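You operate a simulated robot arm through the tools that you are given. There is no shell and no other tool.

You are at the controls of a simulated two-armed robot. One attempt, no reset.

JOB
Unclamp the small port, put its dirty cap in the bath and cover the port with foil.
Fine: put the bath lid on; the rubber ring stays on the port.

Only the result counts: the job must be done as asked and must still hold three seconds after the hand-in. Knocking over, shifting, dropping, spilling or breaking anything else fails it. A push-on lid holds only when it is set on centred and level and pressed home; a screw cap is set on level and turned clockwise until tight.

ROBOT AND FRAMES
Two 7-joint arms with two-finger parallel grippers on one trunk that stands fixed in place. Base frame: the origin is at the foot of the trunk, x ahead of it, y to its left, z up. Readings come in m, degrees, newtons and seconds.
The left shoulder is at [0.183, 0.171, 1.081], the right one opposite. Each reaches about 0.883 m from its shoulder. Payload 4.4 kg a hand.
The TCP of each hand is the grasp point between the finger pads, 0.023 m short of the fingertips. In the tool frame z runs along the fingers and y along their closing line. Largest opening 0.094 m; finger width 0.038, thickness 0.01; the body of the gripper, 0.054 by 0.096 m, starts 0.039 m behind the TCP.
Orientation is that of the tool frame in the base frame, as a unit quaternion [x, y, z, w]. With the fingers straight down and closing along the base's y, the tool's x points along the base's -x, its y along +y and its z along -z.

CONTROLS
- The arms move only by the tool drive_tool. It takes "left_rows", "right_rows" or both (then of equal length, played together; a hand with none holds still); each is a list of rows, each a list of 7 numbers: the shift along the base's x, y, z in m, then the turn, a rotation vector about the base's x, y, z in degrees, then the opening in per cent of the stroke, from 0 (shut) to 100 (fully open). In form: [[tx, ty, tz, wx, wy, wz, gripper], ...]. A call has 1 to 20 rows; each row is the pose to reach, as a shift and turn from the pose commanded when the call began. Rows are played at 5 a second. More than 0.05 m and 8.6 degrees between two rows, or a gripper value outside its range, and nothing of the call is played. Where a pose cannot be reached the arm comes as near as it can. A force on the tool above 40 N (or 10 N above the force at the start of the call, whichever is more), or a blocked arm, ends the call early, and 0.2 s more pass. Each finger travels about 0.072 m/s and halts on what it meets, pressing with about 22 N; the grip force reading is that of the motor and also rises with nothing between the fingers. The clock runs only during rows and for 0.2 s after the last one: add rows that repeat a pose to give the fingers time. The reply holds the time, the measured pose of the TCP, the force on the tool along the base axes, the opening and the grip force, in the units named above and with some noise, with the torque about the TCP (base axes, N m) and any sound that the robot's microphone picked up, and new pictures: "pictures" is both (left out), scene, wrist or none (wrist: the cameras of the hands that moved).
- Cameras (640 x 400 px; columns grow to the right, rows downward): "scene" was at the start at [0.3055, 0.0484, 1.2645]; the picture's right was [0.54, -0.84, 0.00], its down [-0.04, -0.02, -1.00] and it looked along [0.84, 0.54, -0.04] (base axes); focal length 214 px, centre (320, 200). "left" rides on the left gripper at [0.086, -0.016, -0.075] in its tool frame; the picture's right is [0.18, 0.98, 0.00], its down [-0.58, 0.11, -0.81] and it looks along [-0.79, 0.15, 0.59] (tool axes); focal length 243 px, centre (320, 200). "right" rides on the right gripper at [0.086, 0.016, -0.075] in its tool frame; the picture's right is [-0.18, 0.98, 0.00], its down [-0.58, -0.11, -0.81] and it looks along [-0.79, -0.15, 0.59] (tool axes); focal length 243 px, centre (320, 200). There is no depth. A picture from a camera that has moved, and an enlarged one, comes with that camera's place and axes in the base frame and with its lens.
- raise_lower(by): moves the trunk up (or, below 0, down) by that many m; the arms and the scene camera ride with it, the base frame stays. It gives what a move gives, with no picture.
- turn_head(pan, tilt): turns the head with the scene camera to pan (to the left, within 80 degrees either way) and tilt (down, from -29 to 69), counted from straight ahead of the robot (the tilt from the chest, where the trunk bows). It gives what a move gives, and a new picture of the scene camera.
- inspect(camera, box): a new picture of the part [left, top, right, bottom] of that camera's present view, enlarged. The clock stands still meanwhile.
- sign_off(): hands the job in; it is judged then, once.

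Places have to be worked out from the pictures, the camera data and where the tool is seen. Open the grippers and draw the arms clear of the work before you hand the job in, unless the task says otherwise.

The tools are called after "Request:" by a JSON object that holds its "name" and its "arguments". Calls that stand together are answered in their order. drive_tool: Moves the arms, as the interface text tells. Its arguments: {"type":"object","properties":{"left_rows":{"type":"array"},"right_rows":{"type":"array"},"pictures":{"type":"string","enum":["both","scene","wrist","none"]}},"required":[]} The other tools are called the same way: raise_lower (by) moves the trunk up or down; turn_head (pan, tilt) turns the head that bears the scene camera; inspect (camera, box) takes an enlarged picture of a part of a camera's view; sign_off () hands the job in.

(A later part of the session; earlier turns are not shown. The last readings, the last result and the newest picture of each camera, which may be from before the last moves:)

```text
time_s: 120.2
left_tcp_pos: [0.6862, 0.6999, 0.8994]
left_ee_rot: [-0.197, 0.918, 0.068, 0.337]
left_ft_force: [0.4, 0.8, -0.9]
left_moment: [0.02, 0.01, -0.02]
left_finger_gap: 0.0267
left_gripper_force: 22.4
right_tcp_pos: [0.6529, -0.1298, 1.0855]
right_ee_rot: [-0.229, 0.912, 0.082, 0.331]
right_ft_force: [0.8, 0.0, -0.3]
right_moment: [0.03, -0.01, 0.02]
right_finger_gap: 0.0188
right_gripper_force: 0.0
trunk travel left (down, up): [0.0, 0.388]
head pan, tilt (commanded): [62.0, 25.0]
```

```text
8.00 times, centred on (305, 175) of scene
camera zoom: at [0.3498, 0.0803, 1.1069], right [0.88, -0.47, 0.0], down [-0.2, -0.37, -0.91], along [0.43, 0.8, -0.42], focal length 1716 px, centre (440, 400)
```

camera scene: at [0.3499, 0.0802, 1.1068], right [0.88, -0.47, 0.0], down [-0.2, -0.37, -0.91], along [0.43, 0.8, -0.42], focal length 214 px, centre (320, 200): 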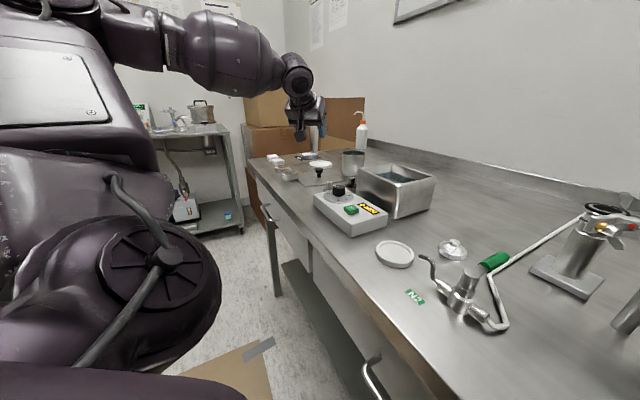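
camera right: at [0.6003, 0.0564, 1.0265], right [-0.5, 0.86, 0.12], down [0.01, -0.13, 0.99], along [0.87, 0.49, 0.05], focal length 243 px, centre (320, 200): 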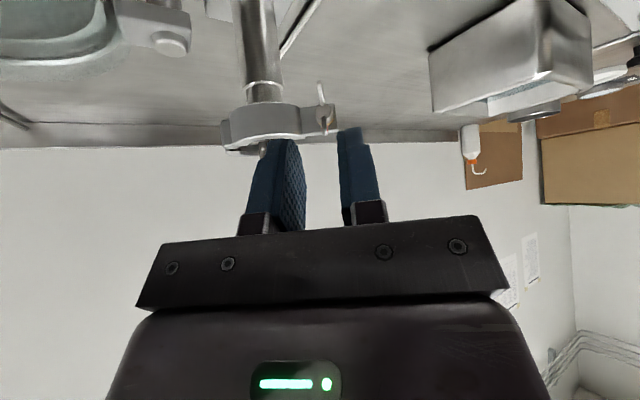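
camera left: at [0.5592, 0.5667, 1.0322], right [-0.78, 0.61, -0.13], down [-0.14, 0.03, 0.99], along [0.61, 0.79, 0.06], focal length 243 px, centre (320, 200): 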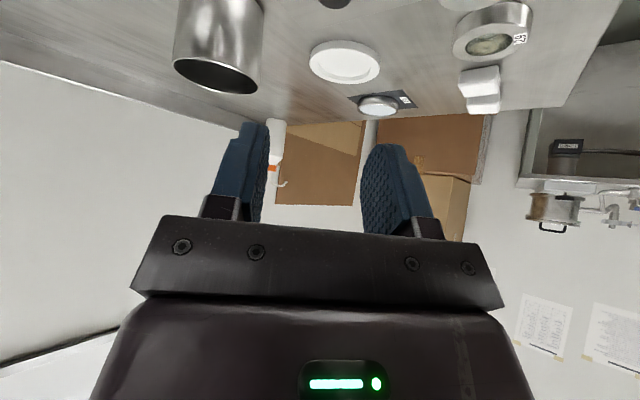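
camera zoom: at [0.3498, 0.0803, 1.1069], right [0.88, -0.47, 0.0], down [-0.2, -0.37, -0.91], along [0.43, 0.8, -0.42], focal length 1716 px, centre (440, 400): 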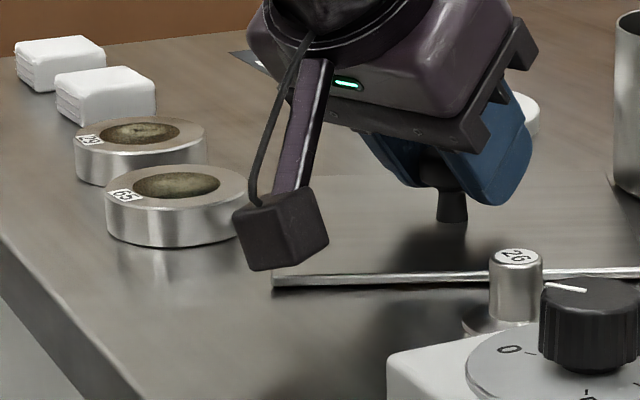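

The lid's edge is now clear of the dish, which sits flat. I lift the lid straight up and check again.

Request:
{"name": "drive_tool", "arguments": {"left_rows": [[0, 0, 0.005, 0, 0, 0, 15], [0, 0, 0.012, 0, 0, 0, 15], [0, 0, 0.025, 0, 0, 0, 15], [0, 0, 0.045, 0, 0, 0, 15], [0, 0, 0.07, 0, 0, 0, 15], [0, 0, 0.1, 0, 0, 0, 15]], "pictures": "none"}}

Request:
{"name": "inspect", "arguments": {"camera": "scene", "box": [250, 120, 410, 220]}}

```text
time_s: 121.6
left_tcp_pos: [0.685, 0.6991, 0.9989]
left_ee_rot: [-0.197, 0.918, 0.069, 0.337]
left_ft_force: [0.4, 0.7, -0.5]
left_moment: [-0.01, 0.02, 0.01]
left_finger_gap: 0.0271
left_gripper_force: 22.0
right_tcp_pos: [0.6526, -0.1303, 1.0862]
right_ee_rot: [-0.228, 0.912, 0.082, 0.332]
right_ft_force: [0.0, -0.9, -0.5]
right_moment: [-0.01, 0.0, 0.0]
right_finger_gap: 0.0185
right_gripper_force: 0.0
trunk travel left (down, up): [0.0, 0.388]
head pan, tilt (commanded): [62.0, 25.0]
```

```text
4.00 times, centred on (330, 170) of scene
camera zoom: at [0.3495, 0.0801, 1.1071], right [0.88, -0.47, 0.0], down [-0.2, -0.37, -0.91], along [0.43, 0.8, -0.42], focal length 858 px, centre (280, 320)
```

zoom: 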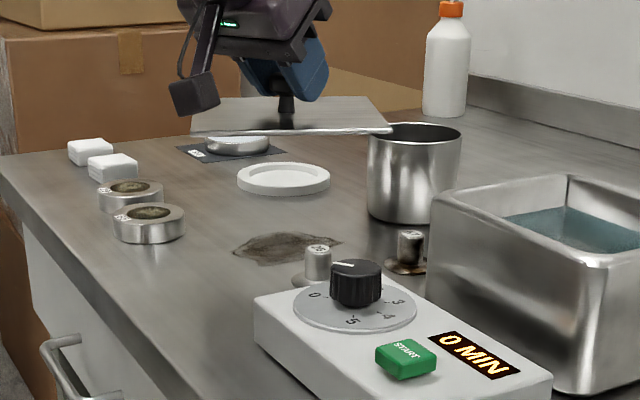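

The lid is free and everything else stands. I carry it higher over to the bath while turning it −63.5° so that its long side lies along the bath's long side.

Request:
{"name": "drive_tool", "arguments": {"left_rows": [[0, 0, 0.025, 0, 0, 0, 15], [0.006, -0.028, 0.04, 0, 0, -8, 15], [0.012, -0.056, 0.045, 0, 0, -16, 15], [0.018, -0.084, 0.045, 0, 0, -24, 15], [0.025, -0.112, 0.045, 0, 0, -32, 15], [0.032, -0.14, 0.045, 0, 0, -40, 15], [0.04, -0.17, 0.045, 0, 0, -48, 15], [0.046, -0.2, 0.045, 0, 0, -56, 15], [0.052, -0.23, 0.045, 0, 0, -63.5, 15], [0.056, -0.2516, 0.045, 0, 0, -63.5, 15]], "pictures": "none"}}

Request:
{"name": "turn_head", "arguments": {"pan": 45, "tilt": 25}}

Request:
{"name": "inspect", "arguments": {"camera": "scene", "box": [230, 80, 410, 192]}}

Request:
{"name": "inspect", "arguments": {"camera": "left", "box": [0, 0, 640, 240]}}

```text
time_s: 123.8
left_tcp_pos: [0.7418, 0.4489, 1.0452]
left_ee_rot: [0.316, 0.884, -0.12, 0.323]
left_ft_force: [0.4, -1.0, -2.0]
left_moment: [0.0, 0.01, -0.02]
left_finger_gap: 0.0267
left_gripper_force: 21.9
right_tcp_pos: [0.6535, -0.1304, 1.0851]
right_ee_rot: [-0.228, 0.912, 0.082, 0.332]
right_ft_force: [-0.7, 1.0, -0.3]
right_moment: [0.01, 0.01, 0.02]
right_finger_gap: 0.0189
right_gripper_force: 0.1
trunk travel left (down, up): [0.0, 0.388]
head pan, tilt (commanded): [62.0, 25.0]
```

```text
time_s: 124.6
left_tcp_pos: [0.7422, 0.4486, 1.0452]
left_ee_rot: [0.316, 0.884, -0.121, 0.322]
left_ft_force: [0.4, -0.3, -2.3]
left_moment: [0.03, 0.02, 0.02]
left_finger_gap: 0.0269
left_gripper_force: 22.2
right_tcp_pos: [0.6522, -0.1292, 1.0847]
right_ee_rot: [-0.227, 0.912, 0.081, 0.332]
right_ft_force: [-0.5, -0.2, 0.1]
right_moment: [0.02, 0.04, 0.0]
right_finger_gap: 0.0188
right_gripper_force: 0.0
trunk travel left (down, up): [0.0, 0.388]
head pan, tilt (commanded): [45.0, 25.0]
camera scene: at [0.3717, 0.064, 1.1069], right [0.71, -0.71, 0.0], down [-0.3, -0.3, -0.91], along [0.64, 0.64, -0.42], focal length 214 px, centre (320, 200)
```

scene: 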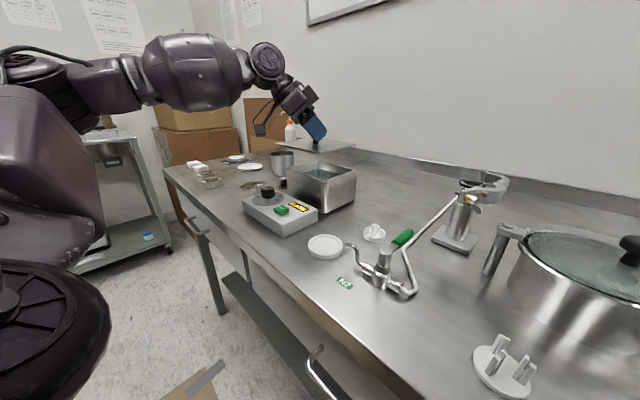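

```text
3.56 times, centred on (320, 136) of scene
camera zoom: at [0.3717, 0.064, 1.1069], right [0.71, -0.71, 0.0], down [-0.3, -0.3, -0.91], along [0.64, 0.64, -0.42], focal length 763 px, centre (320, 428)
```

zoom: 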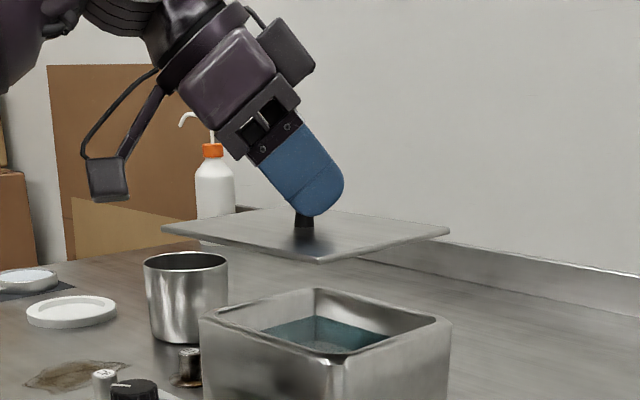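

```text
1.00 times, centred on (320, 120) of left (not enlarged: the box is as wide or as high as the picture)
camera zoom: at [0.6427, 0.5092, 1.0459], right [0.52, 0.85, -0.13], down [0.02, 0.14, 0.99], along [0.86, -0.51, 0.06], focal length 243 px, centre (320, 280)
```

zoom: 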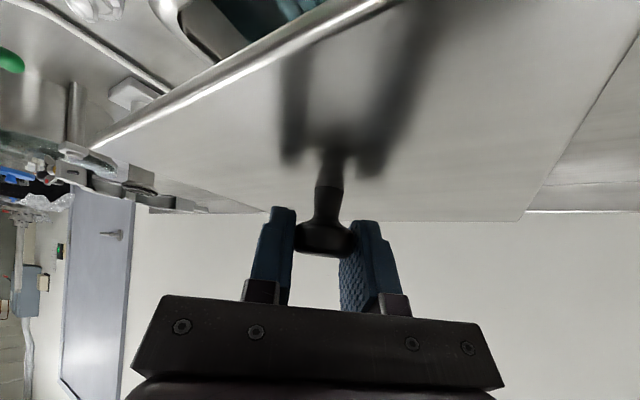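

The lid hangs level over the bath. By the corners I place its centre at ≈ (0.744, 0.451) against the bath centre (0.7525, 0.441); I shift by (+9, −10) mm and lower to about 1 cm above the rim.

Request:
{"name": "drive_tool", "arguments": {"left_rows": [[0.004, -0.005, -0.012, 0, 0, 0, 15], [0.009, -0.0105, -0.025, 0, 0, 0, 15], [0.009, -0.0105, -0.038, 0, 0, 0, 15], [0.009, -0.0105, -0.046, 0, 0, 0, 15]], "pictures": "none"}}

Request:
{"name": "inspect", "arguments": {"camera": "scene", "box": [270, 130, 366, 190]}}

Request:
{"name": "inspect", "arguments": {"camera": "left", "box": [0, 0, 480, 150]}}

```text
time_s: 125.6
left_tcp_pos: [0.7513, 0.437, 0.9984]
left_ee_rot: [0.316, 0.885, -0.119, 0.322]
left_ft_force: [0.1, 0.0, -0.9]
left_moment: [0.03, 0.01, -0.01]
left_finger_gap: 0.0268
left_gripper_force: 22.1
right_tcp_pos: [0.6536, -0.1298, 1.0851]
right_ee_rot: [-0.228, 0.912, 0.082, 0.331]
right_ft_force: [0.7, -0.3, 0.9]
right_moment: [-0.01, 0.02, 0.02]
right_finger_gap: 0.019
right_gripper_force: 0.1
trunk travel left (down, up): [0.0, 0.388]
head pan, tilt (commanded): [45.0, 25.0]
```

```text
6.67 times, centred on (318, 160) of scene
camera zoom: at [0.3717, 0.064, 1.1069], right [0.71, -0.71, 0.0], down [-0.3, -0.3, -0.91], along [0.64, 0.64, -0.42], focal length 1430 px, centre (333, 467)
```

zoom: 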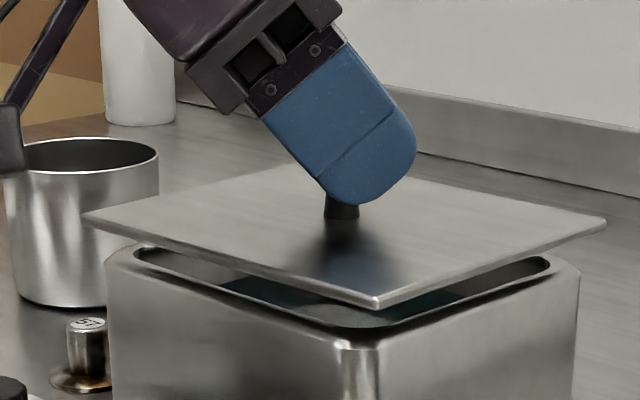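

```text
1.33 times, centred on (240, 75) of left
camera zoom: at [0.6515, 0.4976, 0.9991], right [0.52, 0.85, -0.13], down [0.02, 0.14, 0.99], along [0.86, -0.51, 0.06], focal length 324 px, centre (427, 367)
```

zoom: 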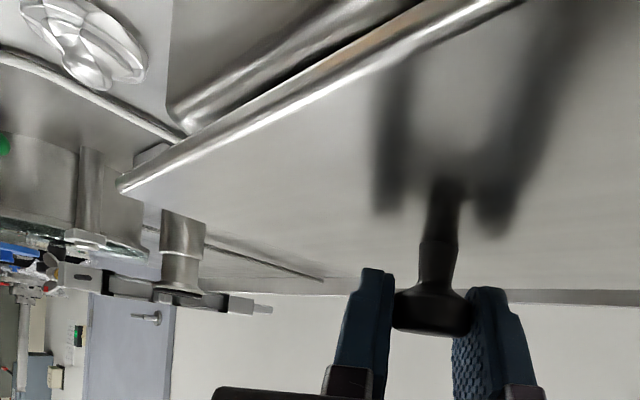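

Corner by corner the lid now sits over the bath with even overhang (centres agree within ~2 mm). I lower another 11 mm and re-check at close range.

Request:
{"name": "drive_tool", "arguments": {"left_rows": [[0, 0, -0.004, 0, 0, 0, 15], [0, 0, -0.008, 0, 0, 0, 15], [0, 0, -0.011, 0, 0, 0, 15]], "pictures": "none"}}

Request:
{"name": "inspect", "arguments": {"camera": "scene", "box": [270, 130, 366, 190]}}

Request:
{"name": "inspect", "arguments": {"camera": "scene", "box": [275, 150, 323, 190]}}

Request:
{"name": "inspect", "arguments": {"camera": "scene", "box": [315, 150, 363, 190]}}

```text
time_s: 126.4
left_tcp_pos: [0.7506, 0.4376, 0.9866]
left_ee_rot: [0.316, 0.884, -0.12, 0.322]
left_ft_force: [0.4, -0.3, -2.4]
left_moment: [-0.01, -0.03, 0.01]
left_finger_gap: 0.027
left_gripper_force: 22.3
right_tcp_pos: [0.6531, -0.1295, 1.0849]
right_ee_rot: [-0.228, 0.912, 0.082, 0.331]
right_ft_force: [0.8, -0.1, -0.6]
right_moment: [0.02, 0.01, 0.03]
right_finger_gap: 0.0187
right_gripper_force: 0.0
trunk travel left (down, up): [0.0, 0.388]
head pan, tilt (commanded): [45.0, 25.0]
```

```text
6.67 times, centred on (318, 160) of scene
camera zoom: at [0.3717, 0.064, 1.1069], right [0.71, -0.71, 0.0], down [-0.3, -0.3, -0.91], along [0.64, 0.64, -0.42], focal length 1430 px, centre (333, 467)
```

zoom: 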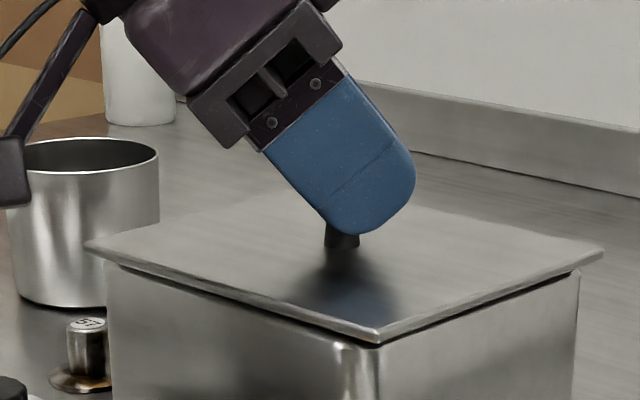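

```text
10.00 times, centred on (299, 170) of scene
camera zoom: at [0.3717, 0.064, 1.1069], right [0.71, -0.71, 0.0], down [-0.3, -0.3, -0.91], along [0.64, 0.64, -0.42], focal length 2145 px, centre (530, 500)
```

zoom: 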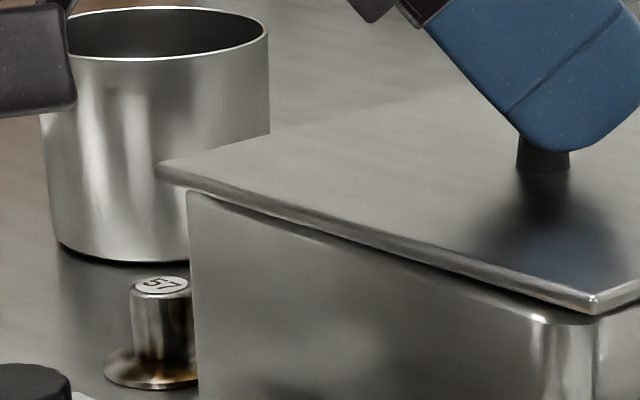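

```text
10.00 times, centred on (339, 170) of scene
camera zoom: at [0.3717, 0.064, 1.1069], right [0.71, -0.71, 0.0], down [-0.3, -0.3, -0.91], along [0.64, 0.64, -0.42], focal length 2145 px, centre (130, 500)
```

zoom: 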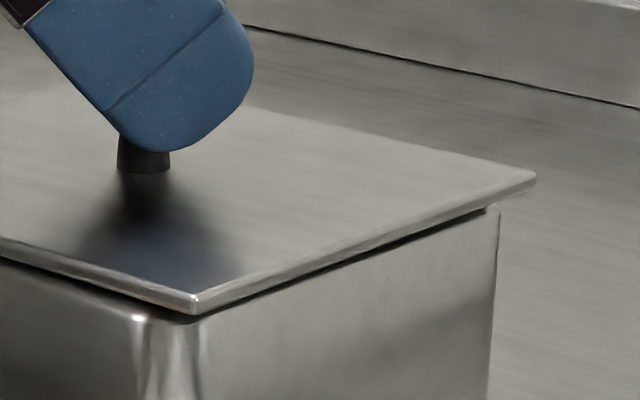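

The lid hovers 1–3 mm above the rim with matching left/right overhang; there may be a small rotation. I check the −x edges from the wrist camera and the near corner closely.

Request:
{"name": "inspect", "arguments": {"camera": "left", "box": [40, 0, 360, 120]}}

Request:
{"name": "inspect", "arguments": {"camera": "scene", "box": [300, 160, 348, 190]}}

Request:
{"name": "inspect", "arguments": {"camera": "right", "box": [320, 0, 640, 200]}}

```text
2.00 times, centred on (200, 60) of left
camera zoom: at [0.6517, 0.4975, 0.988], right [0.52, 0.85, -0.13], down [0.02, 0.14, 0.99], along [0.86, -0.51, 0.06], focal length 485 px, centre (560, 480)
```

zoom: 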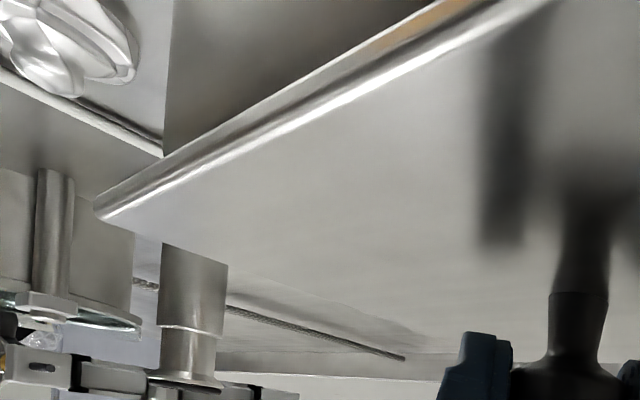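

```text
13.33 times, centred on (324, 175) of scene
camera zoom: at [0.3717, 0.064, 1.1069], right [0.71, -0.71, 0.0], down [-0.3, -0.3, -0.91], along [0.64, 0.64, -0.42], focal length 2860 px, centre (267, 533)
```

zoom: 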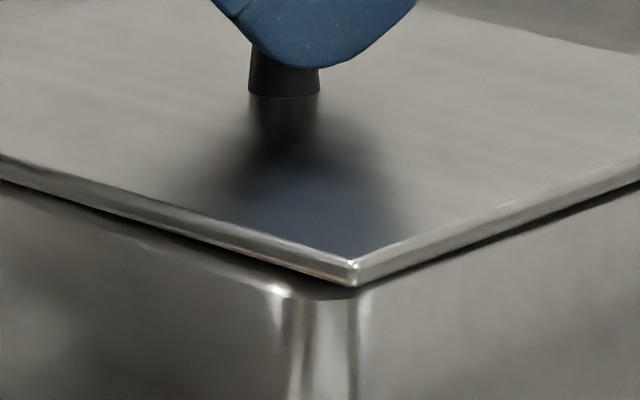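

```text
2.00 times, centred on (480, 100) of right
camera zoom: at [0.5445, -0.1676, 1.0874], right [-0.34, 0.93, 0.12], down [-0.01, -0.13, 0.99], along [0.94, 0.33, 0.05], focal length 485 px, centre (0, 400)
```

zoom: 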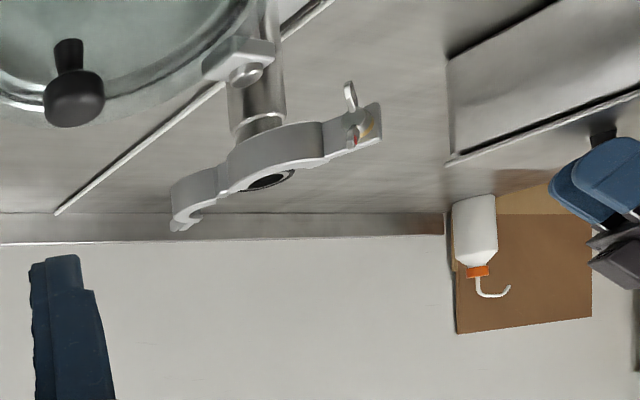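

The near-corner geometry shows the lid is turned about 2.4° counter-clockwise to the bath, otherwise centred. I turn it back by 2.4°, lower it onto the rim and press down moderately.

Request:
{"name": "drive_tool", "arguments": {"left_rows": [[0.0005, 0.001, 0, 0, 0, -1.2, 15], [0.0005, 0.001, 0, 0, 0, -2.4, 15], [0.0005, 0.001, -0.002, 0, 0, -2.4, 15], [0.0005, 0.001, -0.004, 0, 0, -2.4, 15], [0.0005, 0.001, -0.006, 0, 0, -2.4, 15]], "pictures": "none"}}

Request:
{"name": "inspect", "arguments": {"camera": "scene", "box": [300, 160, 348, 190]}}

Request:
{"name": "inspect", "arguments": {"camera": "scene", "box": [270, 130, 366, 190]}}

```text
time_s: 127.6
left_tcp_pos: [0.7507, 0.4377, 0.9832]
left_ee_rot: [0.334, 0.877, -0.125, 0.321]
left_ft_force: [2.2, 2.4, 8.5]
left_moment: [0.35, 0.35, -0.06]
left_finger_gap: 0.0268
left_gripper_force: 22.0
right_tcp_pos: [0.6521, -0.1309, 1.0858]
right_ee_rot: [-0.228, 0.912, 0.082, 0.331]
right_ft_force: [0.2, 0.0, 0.5]
right_moment: [-0.02, 0.04, -0.02]
right_finger_gap: 0.0184
right_gripper_force: 0.0
trunk travel left (down, up): [0.0, 0.388]
head pan, tilt (commanded): [45.0, 25.0]
```

```text
13.33 times, centred on (324, 175) of scene
camera zoom: at [0.3711, 0.0636, 1.1073], right [0.71, -0.71, 0.0], down [-0.3, -0.3, -0.91], along [0.64, 0.64, -0.42], focal length 2860 px, centre (267, 533)
```

zoom: 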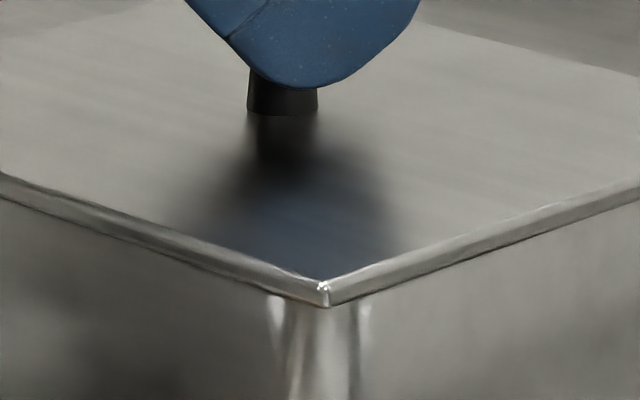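

```text
6.67 times, centred on (318, 160) of scene
camera zoom: at [0.3711, 0.0636, 1.1073], right [0.71, -0.71, 0.0], down [-0.3, -0.3, -0.91], along [0.64, 0.64, -0.42], focal length 1430 px, centre (333, 467)
```

zoom: 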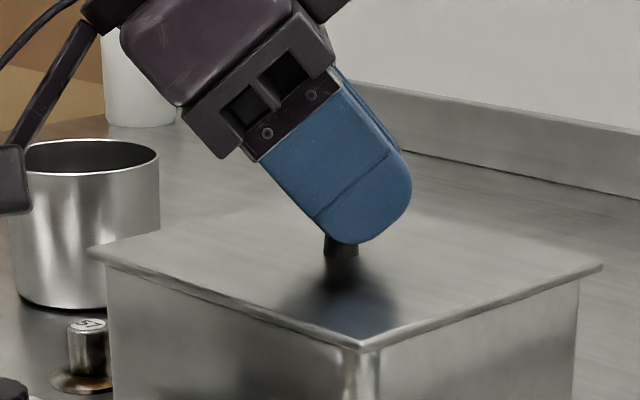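

The lid's corner now lines up with the bath's and it rests on the rim (8.5 N). I press it home a little more, then open the fingers.

Request:
{"name": "drive_tool", "arguments": {"left_rows": [[0, 0, -0.002, 0, 0, 0, 15], [0, 0, -0.004, 0, 0, 0, 15], [0, 0, -0.005, 0, 0, 0, 15], [0, 0, -0.005, 0, 0, 0, 15]], "pictures": "none"}}

Request:
{"name": "inspect", "arguments": {"camera": "scene", "box": [270, 130, 366, 190]}}

```text
time_s: 128.6
left_tcp_pos: [0.751, 0.4373, 0.9788]
left_ee_rot: [0.335, 0.877, -0.125, 0.322]
left_ft_force: [8.8, 6.1, 27.8]
left_moment: [0.04, -0.31, 0.02]
left_finger_gap: 0.0273
left_gripper_force: 22.3
right_tcp_pos: [0.6513, -0.1308, 1.0857]
right_ee_rot: [-0.228, 0.912, 0.083, 0.332]
right_ft_force: [0.1, -0.7, 0.3]
right_moment: [0.0, 0.0, 0.0]
right_finger_gap: 0.0186
right_gripper_force: 0.1
trunk travel left (down, up): [0.0, 0.388]
head pan, tilt (commanded): [45.0, 25.0]
```

```text
6.67 times, centred on (318, 160) of scene
camera zoom: at [0.3702, 0.0632, 1.1078], right [0.71, -0.71, 0.0], down [-0.3, -0.3, -0.91], along [0.64, 0.64, -0.42], focal length 1430 px, centre (333, 467)
```

zoom: 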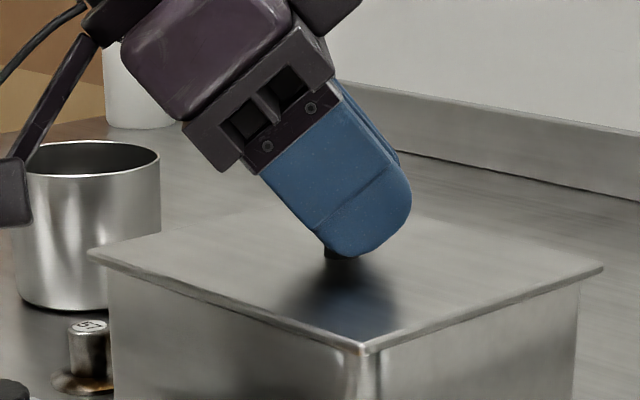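

Pressed with 28 N; the lid lies flush on the rim. I relax, open wide and withdraw straight up.

Request:
{"name": "drive_tool", "arguments": {"left_rows": [[0, 0, 0.003, 0, 0, 0, 15], [0, 0, 0.005, 0, 0, 0, 30], [0, 0, 0.005, 0, 0, 0, 45], [0, 0, 0.005, 0, 0, 0, 60], [0, 0, 0.02, 0, 0, 0, 60], [0, 0, 0.045, 0, 0, 0, 60], [0, 0, 0.08, 0, 0, 0, 60], [-0.02, 0, 0.12, 0, 0, 8, 60], [-0.04, 0, 0.15, 0, 0, 16, 60]], "pictures": "none"}}

Request:
{"name": "inspect", "arguments": {"camera": "scene", "box": [240, 110, 400, 210]}}

Request:
{"name": "inspect", "arguments": {"camera": "left", "box": [160, 0, 480, 200]}}

```text
time_s: 130.6
left_tcp_pos: [0.7098, 0.4387, 1.1272]
left_ee_rot: [0.209, 0.915, -0.081, 0.334]
left_ft_force: [-0.8, -0.7, 1.8]
left_moment: [0.02, 0.01, 0.01]
left_finger_gap: 0.0564
left_gripper_force: 0.0
right_tcp_pos: [0.6527, -0.1294, 1.0851]
right_ee_rot: [-0.228, 0.912, 0.082, 0.332]
right_ft_force: [-0.1, -0.6, -0.1]
right_moment: [0.0, 0.0, -0.01]
right_finger_gap: 0.0189
right_gripper_force: 0.0
trunk travel left (down, up): [0.0, 0.388]
head pan, tilt (commanded): [45.0, 25.0]
```

```text
4.00 times, centred on (320, 160) of scene
camera zoom: at [0.3712, 0.0636, 1.1072], right [0.71, -0.71, 0.0], down [-0.3, -0.3, -0.91], along [0.64, 0.64, -0.42], focal length 858 px, centre (320, 360)
```

zoom: 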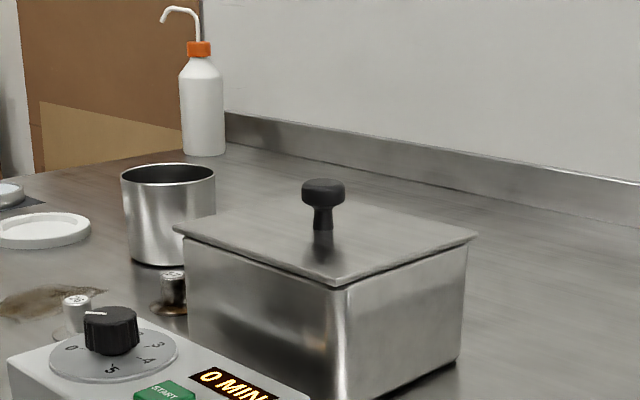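

```text
2.00 times, centred on (320, 100) of left
camera zoom: at [0.5995, 0.4739, 1.1287], right [0.3, 0.95, -0.13], down [-0.02, 0.14, 0.99], along [0.95, -0.3, 0.06], focal length 485 px, centre (320, 400)
```

zoom: 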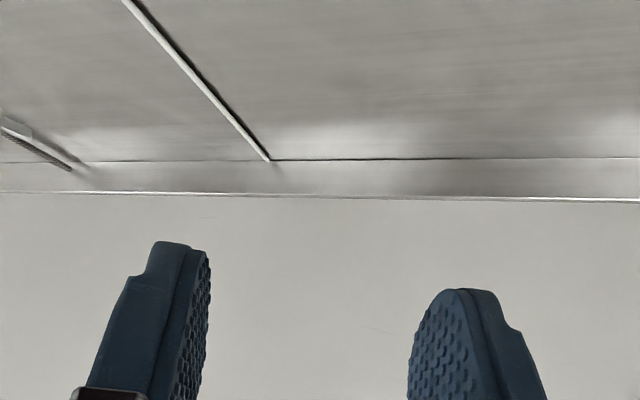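

The lid is on. I zoom in on its edges to verify that it lies level and flush all round.

Request:
{"name": "inspect", "arguments": {"camera": "scene", "box": [275, 150, 363, 205]}}

Request:
{"name": "inspect", "arguments": {"camera": "scene", "box": [300, 160, 348, 190]}}

Request:
{"name": "inspect", "arguments": {"camera": "scene", "box": [340, 200, 412, 245]}}

```text
7.27 times, centred on (319, 178) of scene
camera zoom: at [0.3712, 0.0636, 1.1072], right [0.71, -0.71, 0.0], down [-0.3, -0.3, -0.91], along [0.64, 0.64, -0.42], focal length 1560 px, centre (327, 364)
```

zoom: 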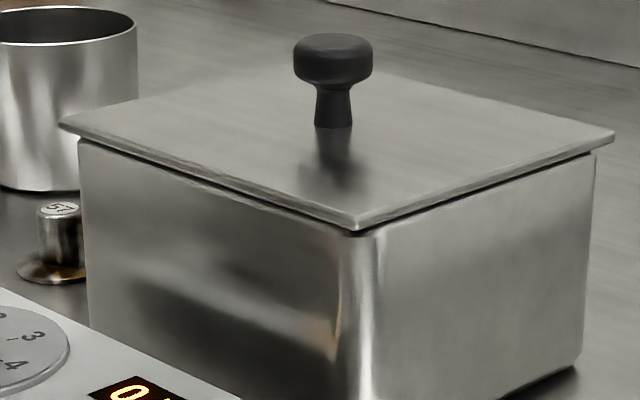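

```text
13.33 times, centred on (324, 175) of scene
camera zoom: at [0.3712, 0.0636, 1.1072], right [0.71, -0.71, 0.0], down [-0.3, -0.3, -0.91], along [0.64, 0.64, -0.42], focal length 2860 px, centre (267, 533)
```

zoom: 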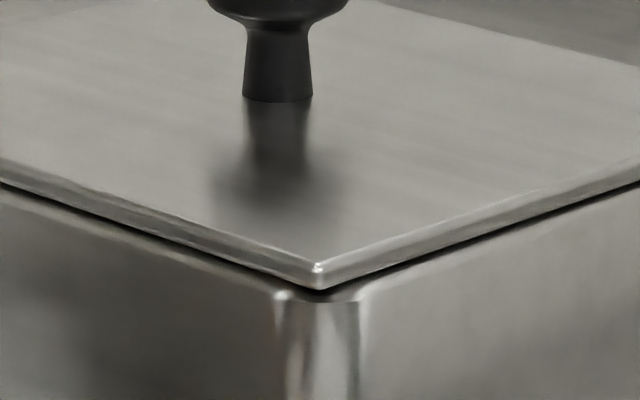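

```text
8.89 times, centred on (376, 222) of scene
camera zoom: at [0.3712, 0.0636, 1.1072], right [0.71, -0.71, 0.0], down [-0.3, -0.3, -0.91], along [0.64, 0.64, -0.42], focal length 1906 px, centre (-178, 0)
```

zoom: 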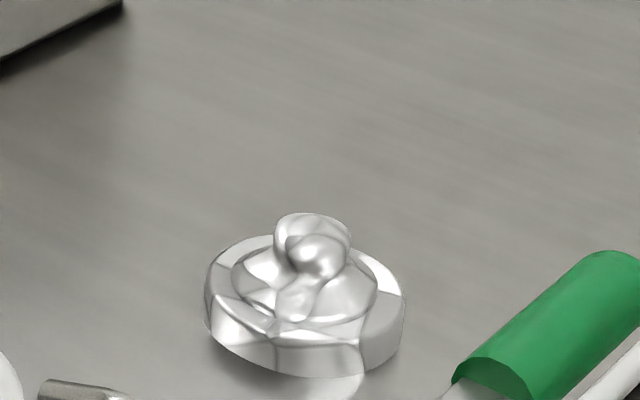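

After release the near corner shows a thin dark gap of ~2–3 mm again, so I inspect the left and right corners too before judging whether it is seated.

Request:
{"name": "inspect", "arguments": {"camera": "scene", "box": [278, 155, 310, 175]}}

Request:
{"name": "inspect", "arguments": {"camera": "scene", "box": [335, 155, 367, 175]}}

Request:
{"name": "inspect", "arguments": {"camera": "scene", "box": [308, 170, 340, 190]}}

```text
16.00 times, centred on (294, 165) of scene
camera zoom: at [0.3712, 0.0636, 1.1072], right [0.71, -0.71, 0.0], down [-0.3, -0.3, -0.91], along [0.64, 0.64, -0.42], focal length 3432 px, centre (736, 760)
```

zoom: 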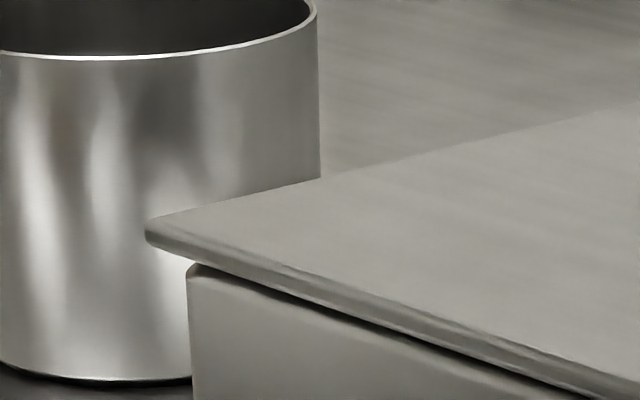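

```text
16.00 times, centred on (351, 165) of scene
camera zoom: at [0.3712, 0.0636, 1.1072], right [0.71, -0.71, 0.0], down [-0.3, -0.3, -0.91], along [0.64, 0.64, -0.42], focal length 3432 px, centre (-176, 760)
```

zoom: 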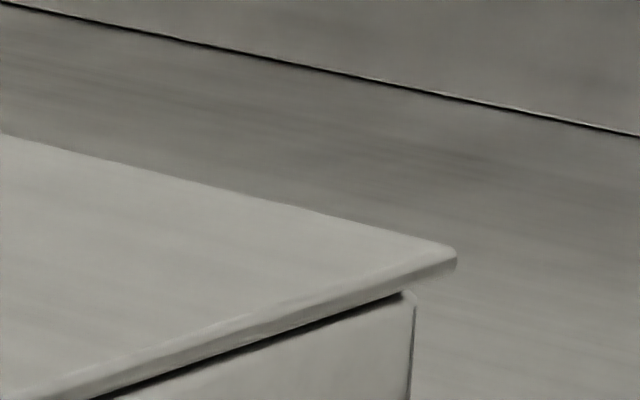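

```text
16.00 times, centred on (324, 180) of scene
camera zoom: at [0.3712, 0.0636, 1.1072], right [0.71, -0.71, 0.0], down [-0.3, -0.3, -0.91], along [0.64, 0.64, -0.42], focal length 3432 px, centre (256, 520)
```

zoom: 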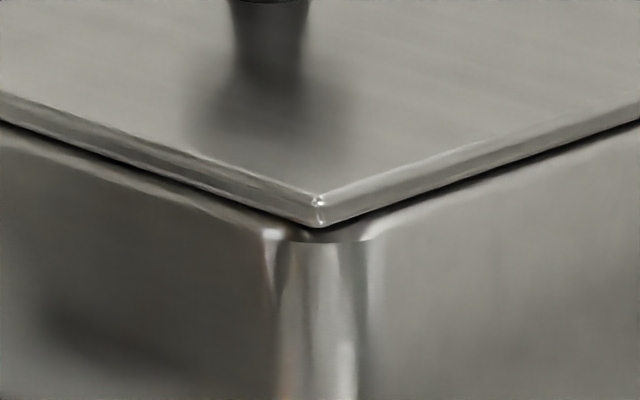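

The lid rests on the rim but seems to have slid a few millimetres away from me on release. I bring the left hand to the earlier viewing pose to measure lid against bath from above.

Request:
{"name": "drive_tool", "arguments": {"left_rows": [[-0.008, -0.027, 0.01, 1.4, 5.6, 3.5, 70], [-0.016, -0.054, 0.02, 2.7, 11.3, 7.1, 80], [-0.024, -0.081, 0.03, 4.1, 16.9, 10.6, 90], [-0.031, -0.108, 0.038, 5.5, 22.6, 14.1, 100], [-0.039, -0.135, 0.038, 6.9, 28.2, 17.6, 100], [-0.047, -0.162, 0.038, 8.2, 33.9, 21.2, 100], [-0.055, -0.189, 0.038, 9.6, 39.5, 24.7, 100]], "pictures": "none"}}

Request:
{"name": "inspect", "arguments": {"camera": "left", "box": [360, 0, 640, 175]}}

Request:
{"name": "inspect", "arguments": {"camera": "left", "box": [410, 20, 570, 160]}}

```text
time_s: 132.2
left_tcp_pos: [0.657, 0.2495, 1.1638]
left_ee_rot: [-0.001, 1.0, 0.001, -0.003]
left_ft_force: [-0.3, 1.0, -1.1]
left_moment: [-0.03, 0.04, -0.02]
left_finger_gap: 0.094
left_gripper_force: 0.2
right_tcp_pos: [0.6519, -0.1308, 1.0853]
right_ee_rot: [-0.229, 0.912, 0.082, 0.33]
right_ft_force: [-0.3, 0.4, 0.2]
right_moment: [-0.01, -0.01, 0.01]
right_finger_gap: 0.019
right_gripper_force: 0.1
trunk travel left (down, up): [0.0, 0.388]
head pan, tilt (commanded): [45.0, 25.0]
```

```text
2.29 times, centred on (500, 88) of left
camera zoom: at [0.5698, 0.2335, 1.2381], right [-0.18, 0.98, 0.0], down [0.59, 0.11, 0.8], along [0.79, 0.15, -0.6], focal length 555 px, centre (-91, 457)
```

zoom: 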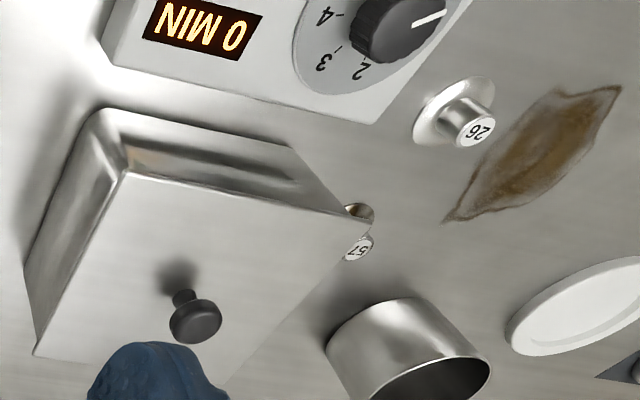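

```text
2.86 times, centred on (490, 90) of left
camera zoom: at [0.5698, 0.2335, 1.2381], right [-0.18, 0.98, 0.0], down [0.59, 0.11, 0.8], along [0.79, 0.15, -0.6], focal length 693 px, centre (-166, 514)
```

zoom: 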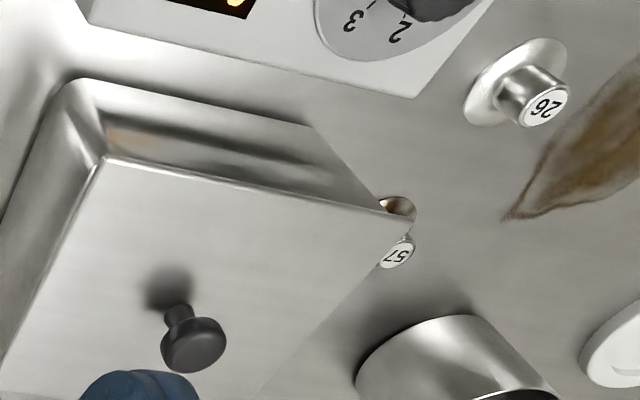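

Seen from above the lid is square to the bath but about 4 mm too far toward +x and +y. I return to the knob (≈(0.755, 0.4445)) with the hand pitched 20° to re-centre it.

Request:
{"name": "drive_tool", "arguments": {"left_rows": [[0.01, 0.035, -0.005, 0, -3.5, 0, 80], [0.02, 0.07, -0.01, 0, -7, 0, 65], [0.03, 0.105, -0.02, 0, -10.5, 0, 60], [0.04, 0.14, -0.035, 0, -14, 0, 60], [0.052, 0.17, -0.06, 0, -17, 0, 60], [0.063, 0.195, -0.084, 0, -20, 0, 60]], "pictures": "none"}}

Request:
{"name": "inspect", "arguments": {"camera": "left", "box": [180, 0, 460, 175]}}

```text
time_s: 133.6
left_tcp_pos: [0.7201, 0.4462, 1.0787]
left_ee_rot: [0.0, 0.985, 0.001, 0.171]
left_ft_force: [0.0, -0.1, -0.6]
left_moment: [-0.02, 0.02, -0.03]
left_finger_gap: 0.0564
left_gripper_force: 0.1
right_tcp_pos: [0.654, -0.1282, 1.0837]
right_ee_rot: [-0.228, 0.912, 0.082, 0.33]
right_ft_force: [0.4, 0.1, -0.6]
right_moment: [-0.01, 0.01, 0.03]
right_finger_gap: 0.0187
right_gripper_force: 0.0
trunk travel left (down, up): [0.0, 0.388]
head pan, tilt (commanded): [45.0, 25.0]
```

```text
2.29 times, centred on (320, 88) of left
camera zoom: at [0.6124, 0.4296, 1.1196], right [-0.17, 0.98, -0.06], down [0.27, 0.11, 0.96], along [0.95, 0.15, -0.29], focal length 555 px, centre (320, 457)
```

zoom: 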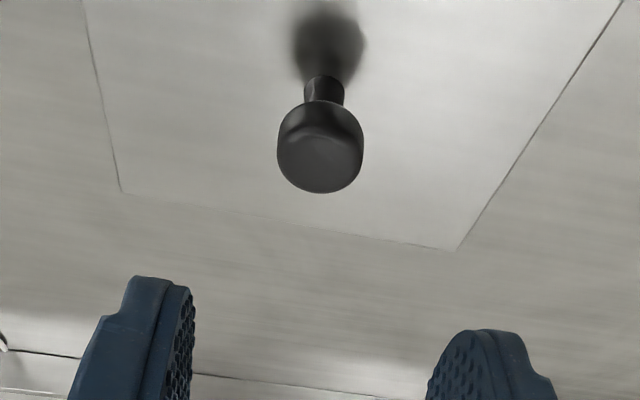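

Knob confirmed at ≈ (0.757, 0.4455), nicely between the fingers. I descend around it, close, drag the lid 4 mm toward −x and −y, and release.

Request:
{"name": "drive_tool", "arguments": {"left_rows": [[0.01, 0, -0.03, 0, 0, 0, 60], [0.02, 0, -0.06, 0, 0, 0, 60], [0.03, 0, -0.085, 0, 0, 0, 60], [0.0355, 0, -0.1, 0, 0, 0, 60], [0.0355, 0, -0.1, 0, 0, 0, 40], [0.0355, 0, -0.1, 0, 0, 0, 20], [0.0355, 0, -0.1, 0, 0, 0, 20]], "pictures": "none"}}

Request:
{"name": "inspect", "arguments": {"camera": "scene", "box": [270, 140, 366, 200]}}

```text
time_s: 135.2
left_tcp_pos: [0.7552, 0.4444, 0.9797]
left_ee_rot: [-0.001, 0.985, 0.001, 0.172]
left_ft_force: [0.4, 0.2, -0.7]
left_moment: [0.03, -0.1, -0.03]
left_finger_gap: 0.027
left_gripper_force: 22.2
right_tcp_pos: [0.6535, -0.1293, 1.084]
right_ee_rot: [-0.229, 0.912, 0.082, 0.331]
right_ft_force: [0.3, 0.0, -0.2]
right_moment: [-0.01, -0.03, -0.02]
right_finger_gap: 0.0186
right_gripper_force: 0.1
trunk travel left (down, up): [0.0, 0.388]
head pan, tilt (commanded): [45.0, 25.0]
```

```text
6.67 times, centred on (318, 170) of scene
camera zoom: at [0.3716, 0.0639, 1.1069], right [0.71, -0.71, 0.0], down [-0.3, -0.3, -0.91], along [0.64, 0.64, -0.42], focal length 1430 px, centre (333, 400)
```

zoom: 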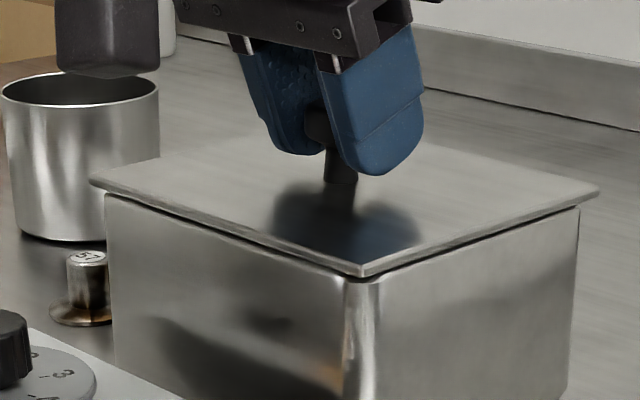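

Gripped without disturbing it. I drag the lid (−4, −4) mm in small steps, watching the force for any locating lip.

Request:
{"name": "drive_tool", "arguments": {"left_rows": [[-0.001, -0.001, 0.0005, 0, 0, 0, 20], [-0.002, -0.002, 0.0005, 0, 0, 0, 20], [-0.003, -0.003, 0.0005, 0, 0, 0, 20], [-0.004, -0.004, 0.0005, 0, 0, 0, 20], [-0.004, -0.004, 0.0, 0, 0, 0, 20]], "pictures": "none"}}

Request:
{"name": "inspect", "arguments": {"camera": "scene", "box": [300, 160, 348, 190]}}

Request:
{"name": "inspect", "arguments": {"camera": "scene", "box": [270, 140, 366, 200]}}

```text
time_s: 136.4
left_tcp_pos: [0.7513, 0.4395, 0.9785]
left_ee_rot: [0.0, 0.985, 0.001, 0.173]
left_ft_force: [0.0, -0.5, 0.8]
left_moment: [-0.01, 0.02, 0.01]
left_finger_gap: 0.0269
left_gripper_force: 22.3
right_tcp_pos: [0.6531, -0.1289, 1.0856]
right_ee_rot: [-0.229, 0.912, 0.083, 0.331]
right_ft_force: [0.4, -0.4, -0.2]
right_moment: [0.01, -0.03, 0.01]
right_finger_gap: 0.0188
right_gripper_force: 0.0
trunk travel left (down, up): [0.0, 0.388]
head pan, tilt (commanded): [45.0, 25.0]
```

```text
13.33 times, centred on (324, 175) of scene
camera zoom: at [0.3717, 0.0639, 1.1069], right [0.71, -0.71, 0.0], down [-0.3, -0.3, -0.91], along [0.64, 0.64, -0.42], focal length 2860 px, centre (267, 533)
```

zoom: 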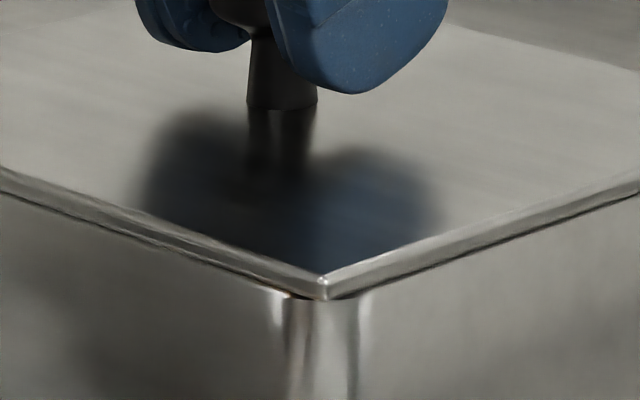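

```text
6.67 times, centred on (318, 170) of scene
camera zoom: at [0.3717, 0.0639, 1.1069], right [0.71, -0.71, 0.0], down [-0.3, -0.3, -0.91], along [0.64, 0.64, -0.42], focal length 1430 px, centre (333, 400)
```

zoom: 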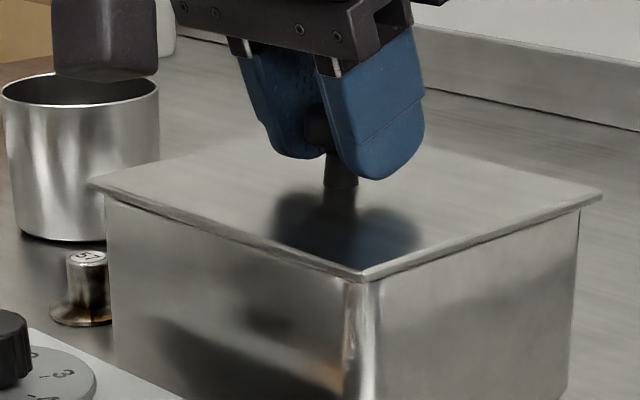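

The lid slid freely to centre (there is no locating lip) and its corner lines up with the bath again. I press lightly, unload, open, and withdraw straight up.

Request:
{"name": "drive_tool", "arguments": {"left_rows": [[0, 0, -0.002, 0, 0, 0, 20], [0, 0, -0.004, 0, 0, 0, 20], [0, 0, -0.002, 0, 0, 0, 20], [0, 0, 0.0, 0, 0, 0, 20], [0, 0, 0.0, 0, 0, 0, 35], [0, 0, 0.0, 0, 0, 0, 50], [0, 0, 0.0, 0, 0, 0, 65], [0, 0, 0.015, 0, 0, 0, 65], [0, 0, 0.04, 0, 0, 0, 65], [0, 0, 0.075, 0, 0, 0, 65], [-0.02, -0.02, 0.11, 0, 0, 0, 65]], "pictures": "none"}}

Request:
{"name": "inspect", "arguments": {"camera": "scene", "box": [270, 140, 366, 200]}}

Request:
{"name": "inspect", "arguments": {"camera": "scene", "box": [300, 160, 348, 190]}}

```text
time_s: 138.8
left_tcp_pos: [0.7295, 0.4205, 1.0897]
left_ee_rot: [0.0, 0.985, 0.001, 0.172]
left_ft_force: [-0.4, 0.2, 0.3]
left_moment: [-0.01, -0.03, -0.02]
left_finger_gap: 0.0611
left_gripper_force: 0.1
right_tcp_pos: [0.6517, -0.13, 1.0849]
right_ee_rot: [-0.228, 0.912, 0.083, 0.332]
right_ft_force: [0.0, 0.6, -0.5]
right_moment: [0.01, -0.02, 0.0]
right_finger_gap: 0.0187
right_gripper_force: 0.1
trunk travel left (down, up): [0.0, 0.388]
head pan, tilt (commanded): [45.0, 25.0]
```

```text
6.67 times, centred on (318, 170) of scene
camera zoom: at [0.371, 0.0636, 1.1073], right [0.71, -0.71, 0.0], down [-0.3, -0.3, -0.91], along [0.64, 0.64, -0.42], focal length 1430 px, centre (333, 400)
```

zoom: 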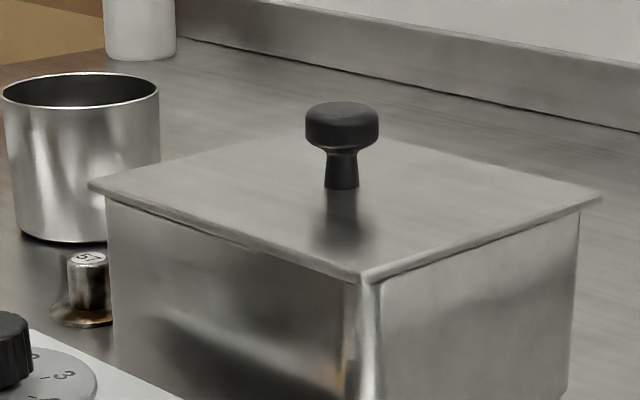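

```text
13.33 times, centred on (324, 175) of scene
camera zoom: at [0.371, 0.0636, 1.1073], right [0.71, -0.71, 0.0], down [-0.3, -0.3, -0.91], along [0.64, 0.64, -0.42], focal length 2860 px, centre (267, 533)
```

zoom: 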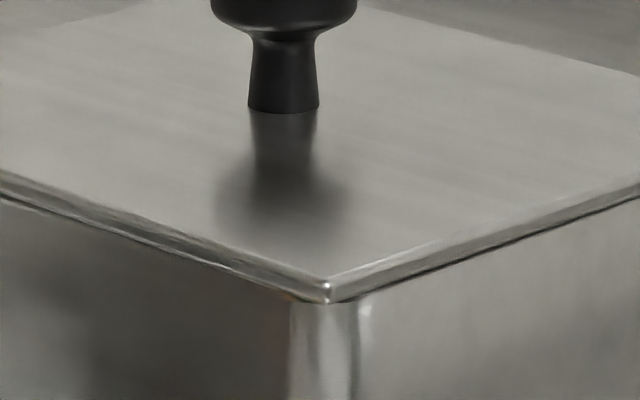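

The lid is now centred and flush. Next the foil (≈(0.684, 0.231), ⌀≈43 mm). Since it must be carried level, I first test whether the left hand can reach the port with only 30° pitch.

Request:
{"name": "drive_tool", "arguments": {"left_rows": [[0.0, -0.035, 0.02, 0, -1, 0, 60], [0.0, -0.07, 0.03, 0, -2, 0, 50], [0.0, -0.11, 0.03, 0, -4, 0, 40], [0.005, -0.15, 0.03, 0, -6, 0, 35], [0.01, -0.19, 0.03, 0, -8, 0, 35], [0.015, -0.23, 0.02, 0, -10, 0, 35], [0.025, -0.265, 0.01, 0, -10, 0, 35], [0.03, -0.295, 0.0, 0, -10, 0, 35], [0.045, -0.295, -0.02, 0, -10, 0, 35], [0.065, -0.295, -0.04, 0, -10, 0, 35]], "pictures": "none"}}

Request:
{"name": "inspect", "arguments": {"camera": "left", "box": [200, 0, 440, 150]}}

```text
time_s: 141.0
left_tcp_pos: [0.7909, 0.1365, 1.0622]
left_ee_rot: [-0.002, 0.966, 0.0, 0.258]
left_ft_force: [0.2, 0.4, -0.2]
left_moment: [-0.01, -0.01, 0.03]
left_finger_gap: 0.0327
left_gripper_force: 0.1
left hand out of reach, approached as far as the arm can: row 9, 10
right_tcp_pos: [0.6525, -0.1295, 1.0849]
right_ee_rot: [-0.228, 0.912, 0.082, 0.331]
right_ft_force: [0.3, -0.4, -0.1]
right_moment: [-0.02, 0.04, -0.04]
right_finger_gap: 0.0186
right_gripper_force: 0.1
trunk travel left (down, up): [0.0, 0.388]
head pan, tilt (commanded): [45.0, 25.0]
```

```text
2.67 times, centred on (320, 75) of left
camera zoom: at [0.6777, 0.1205, 1.0831], right [-0.16, 0.98, -0.09], down [0.1, 0.11, 0.99], along [0.98, 0.15, -0.12], focal length 647 px, centre (320, 533)
```

zoom: 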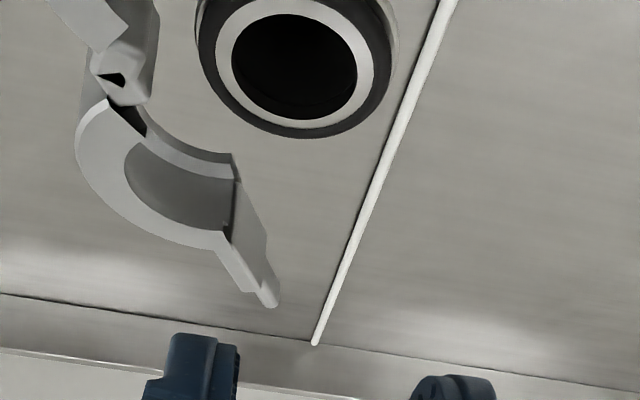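

The port centre measured from here is (0.797, 0.1247); the ring is ~39 mm across. At 30° pitch the arm falls 1 cm short unless the hand comes from the +y side, so I use yaw −45° for both picking and placing the foil, and stage above the foil.

Request:
{"name": "drive_tool", "arguments": {"left_rows": [[-0.02, 0.015, 0.01, 0, 0, -6, 40], [-0.04, 0.03, 0.01, 0, 0, -12, 40], [-0.06, 0.05, 0.0, 0, 0, -19, 40], [-0.08, 0.07, -0.02, 0, 0, -26, 40], [-0.1, 0.09, -0.04, 0, 0, -33, 40], [-0.12, 0.107, -0.06, 0, 0, -40, 40], [-0.137, 0.1245, -0.082, 0, 0, -45, 40]], "pictures": "none"}}

Request:
{"name": "inspect", "arguments": {"camera": "left", "box": [180, 0, 460, 175]}}

Request:
{"name": "inspect", "arguments": {"camera": "scene", "box": [310, 180, 438, 260]}}

```text
time_s: 142.6
left_tcp_pos: [0.6535, 0.2621, 0.9781]
left_ee_rot: [0.371, 0.892, -0.099, 0.238]
left_ft_force: [-0.7, -0.7, -0.3]
left_moment: [0.01, 0.02, 0.0]
left_finger_gap: 0.0376
left_gripper_force: 0.1
right_tcp_pos: [0.6525, -0.1297, 1.085]
right_ee_rot: [-0.227, 0.912, 0.082, 0.332]
right_ft_force: [1.4, 0.2, 0.0]
right_moment: [0.0, -0.02, -0.01]
right_finger_gap: 0.019
right_gripper_force: 0.1
trunk travel left (down, up): [0.0, 0.388]
head pan, tilt (commanded): [45.0, 25.0]
```

```text
2.29 times, centred on (320, 88) of left
camera zoom: at [0.5625, 0.3298, 1.0002], right [0.58, 0.81, -0.09], down [0.15, 0.0, 0.99], along [0.8, -0.59, -0.12], focal length 555 px, centre (320, 457)
```

zoom: 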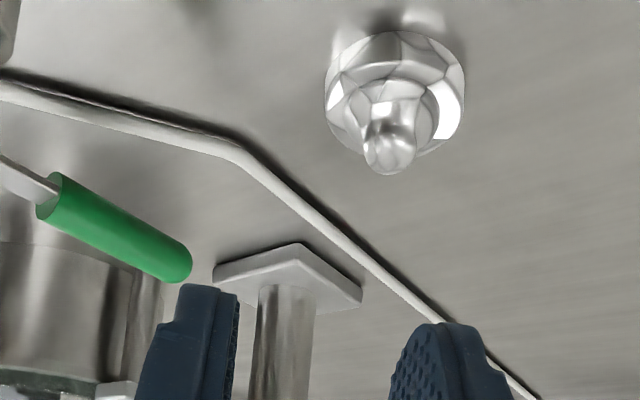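

```text
5.00 times, centred on (374, 220) of scene
camera zoom: at [0.3718, 0.0639, 1.1068], right [0.71, -0.71, 0.0], down [-0.3, -0.3, -0.91], along [0.64, 0.64, -0.42], focal length 1072 px, centre (50, 100)
```

zoom: 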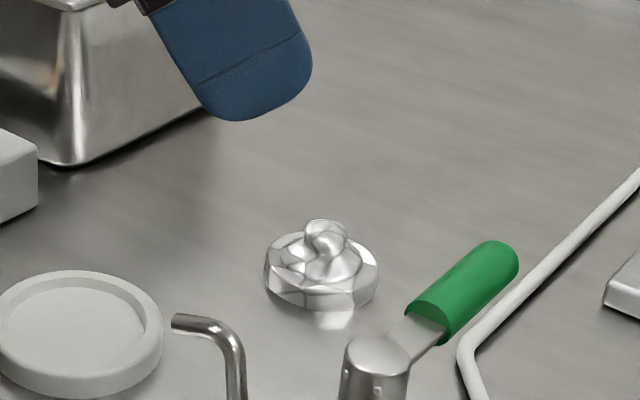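

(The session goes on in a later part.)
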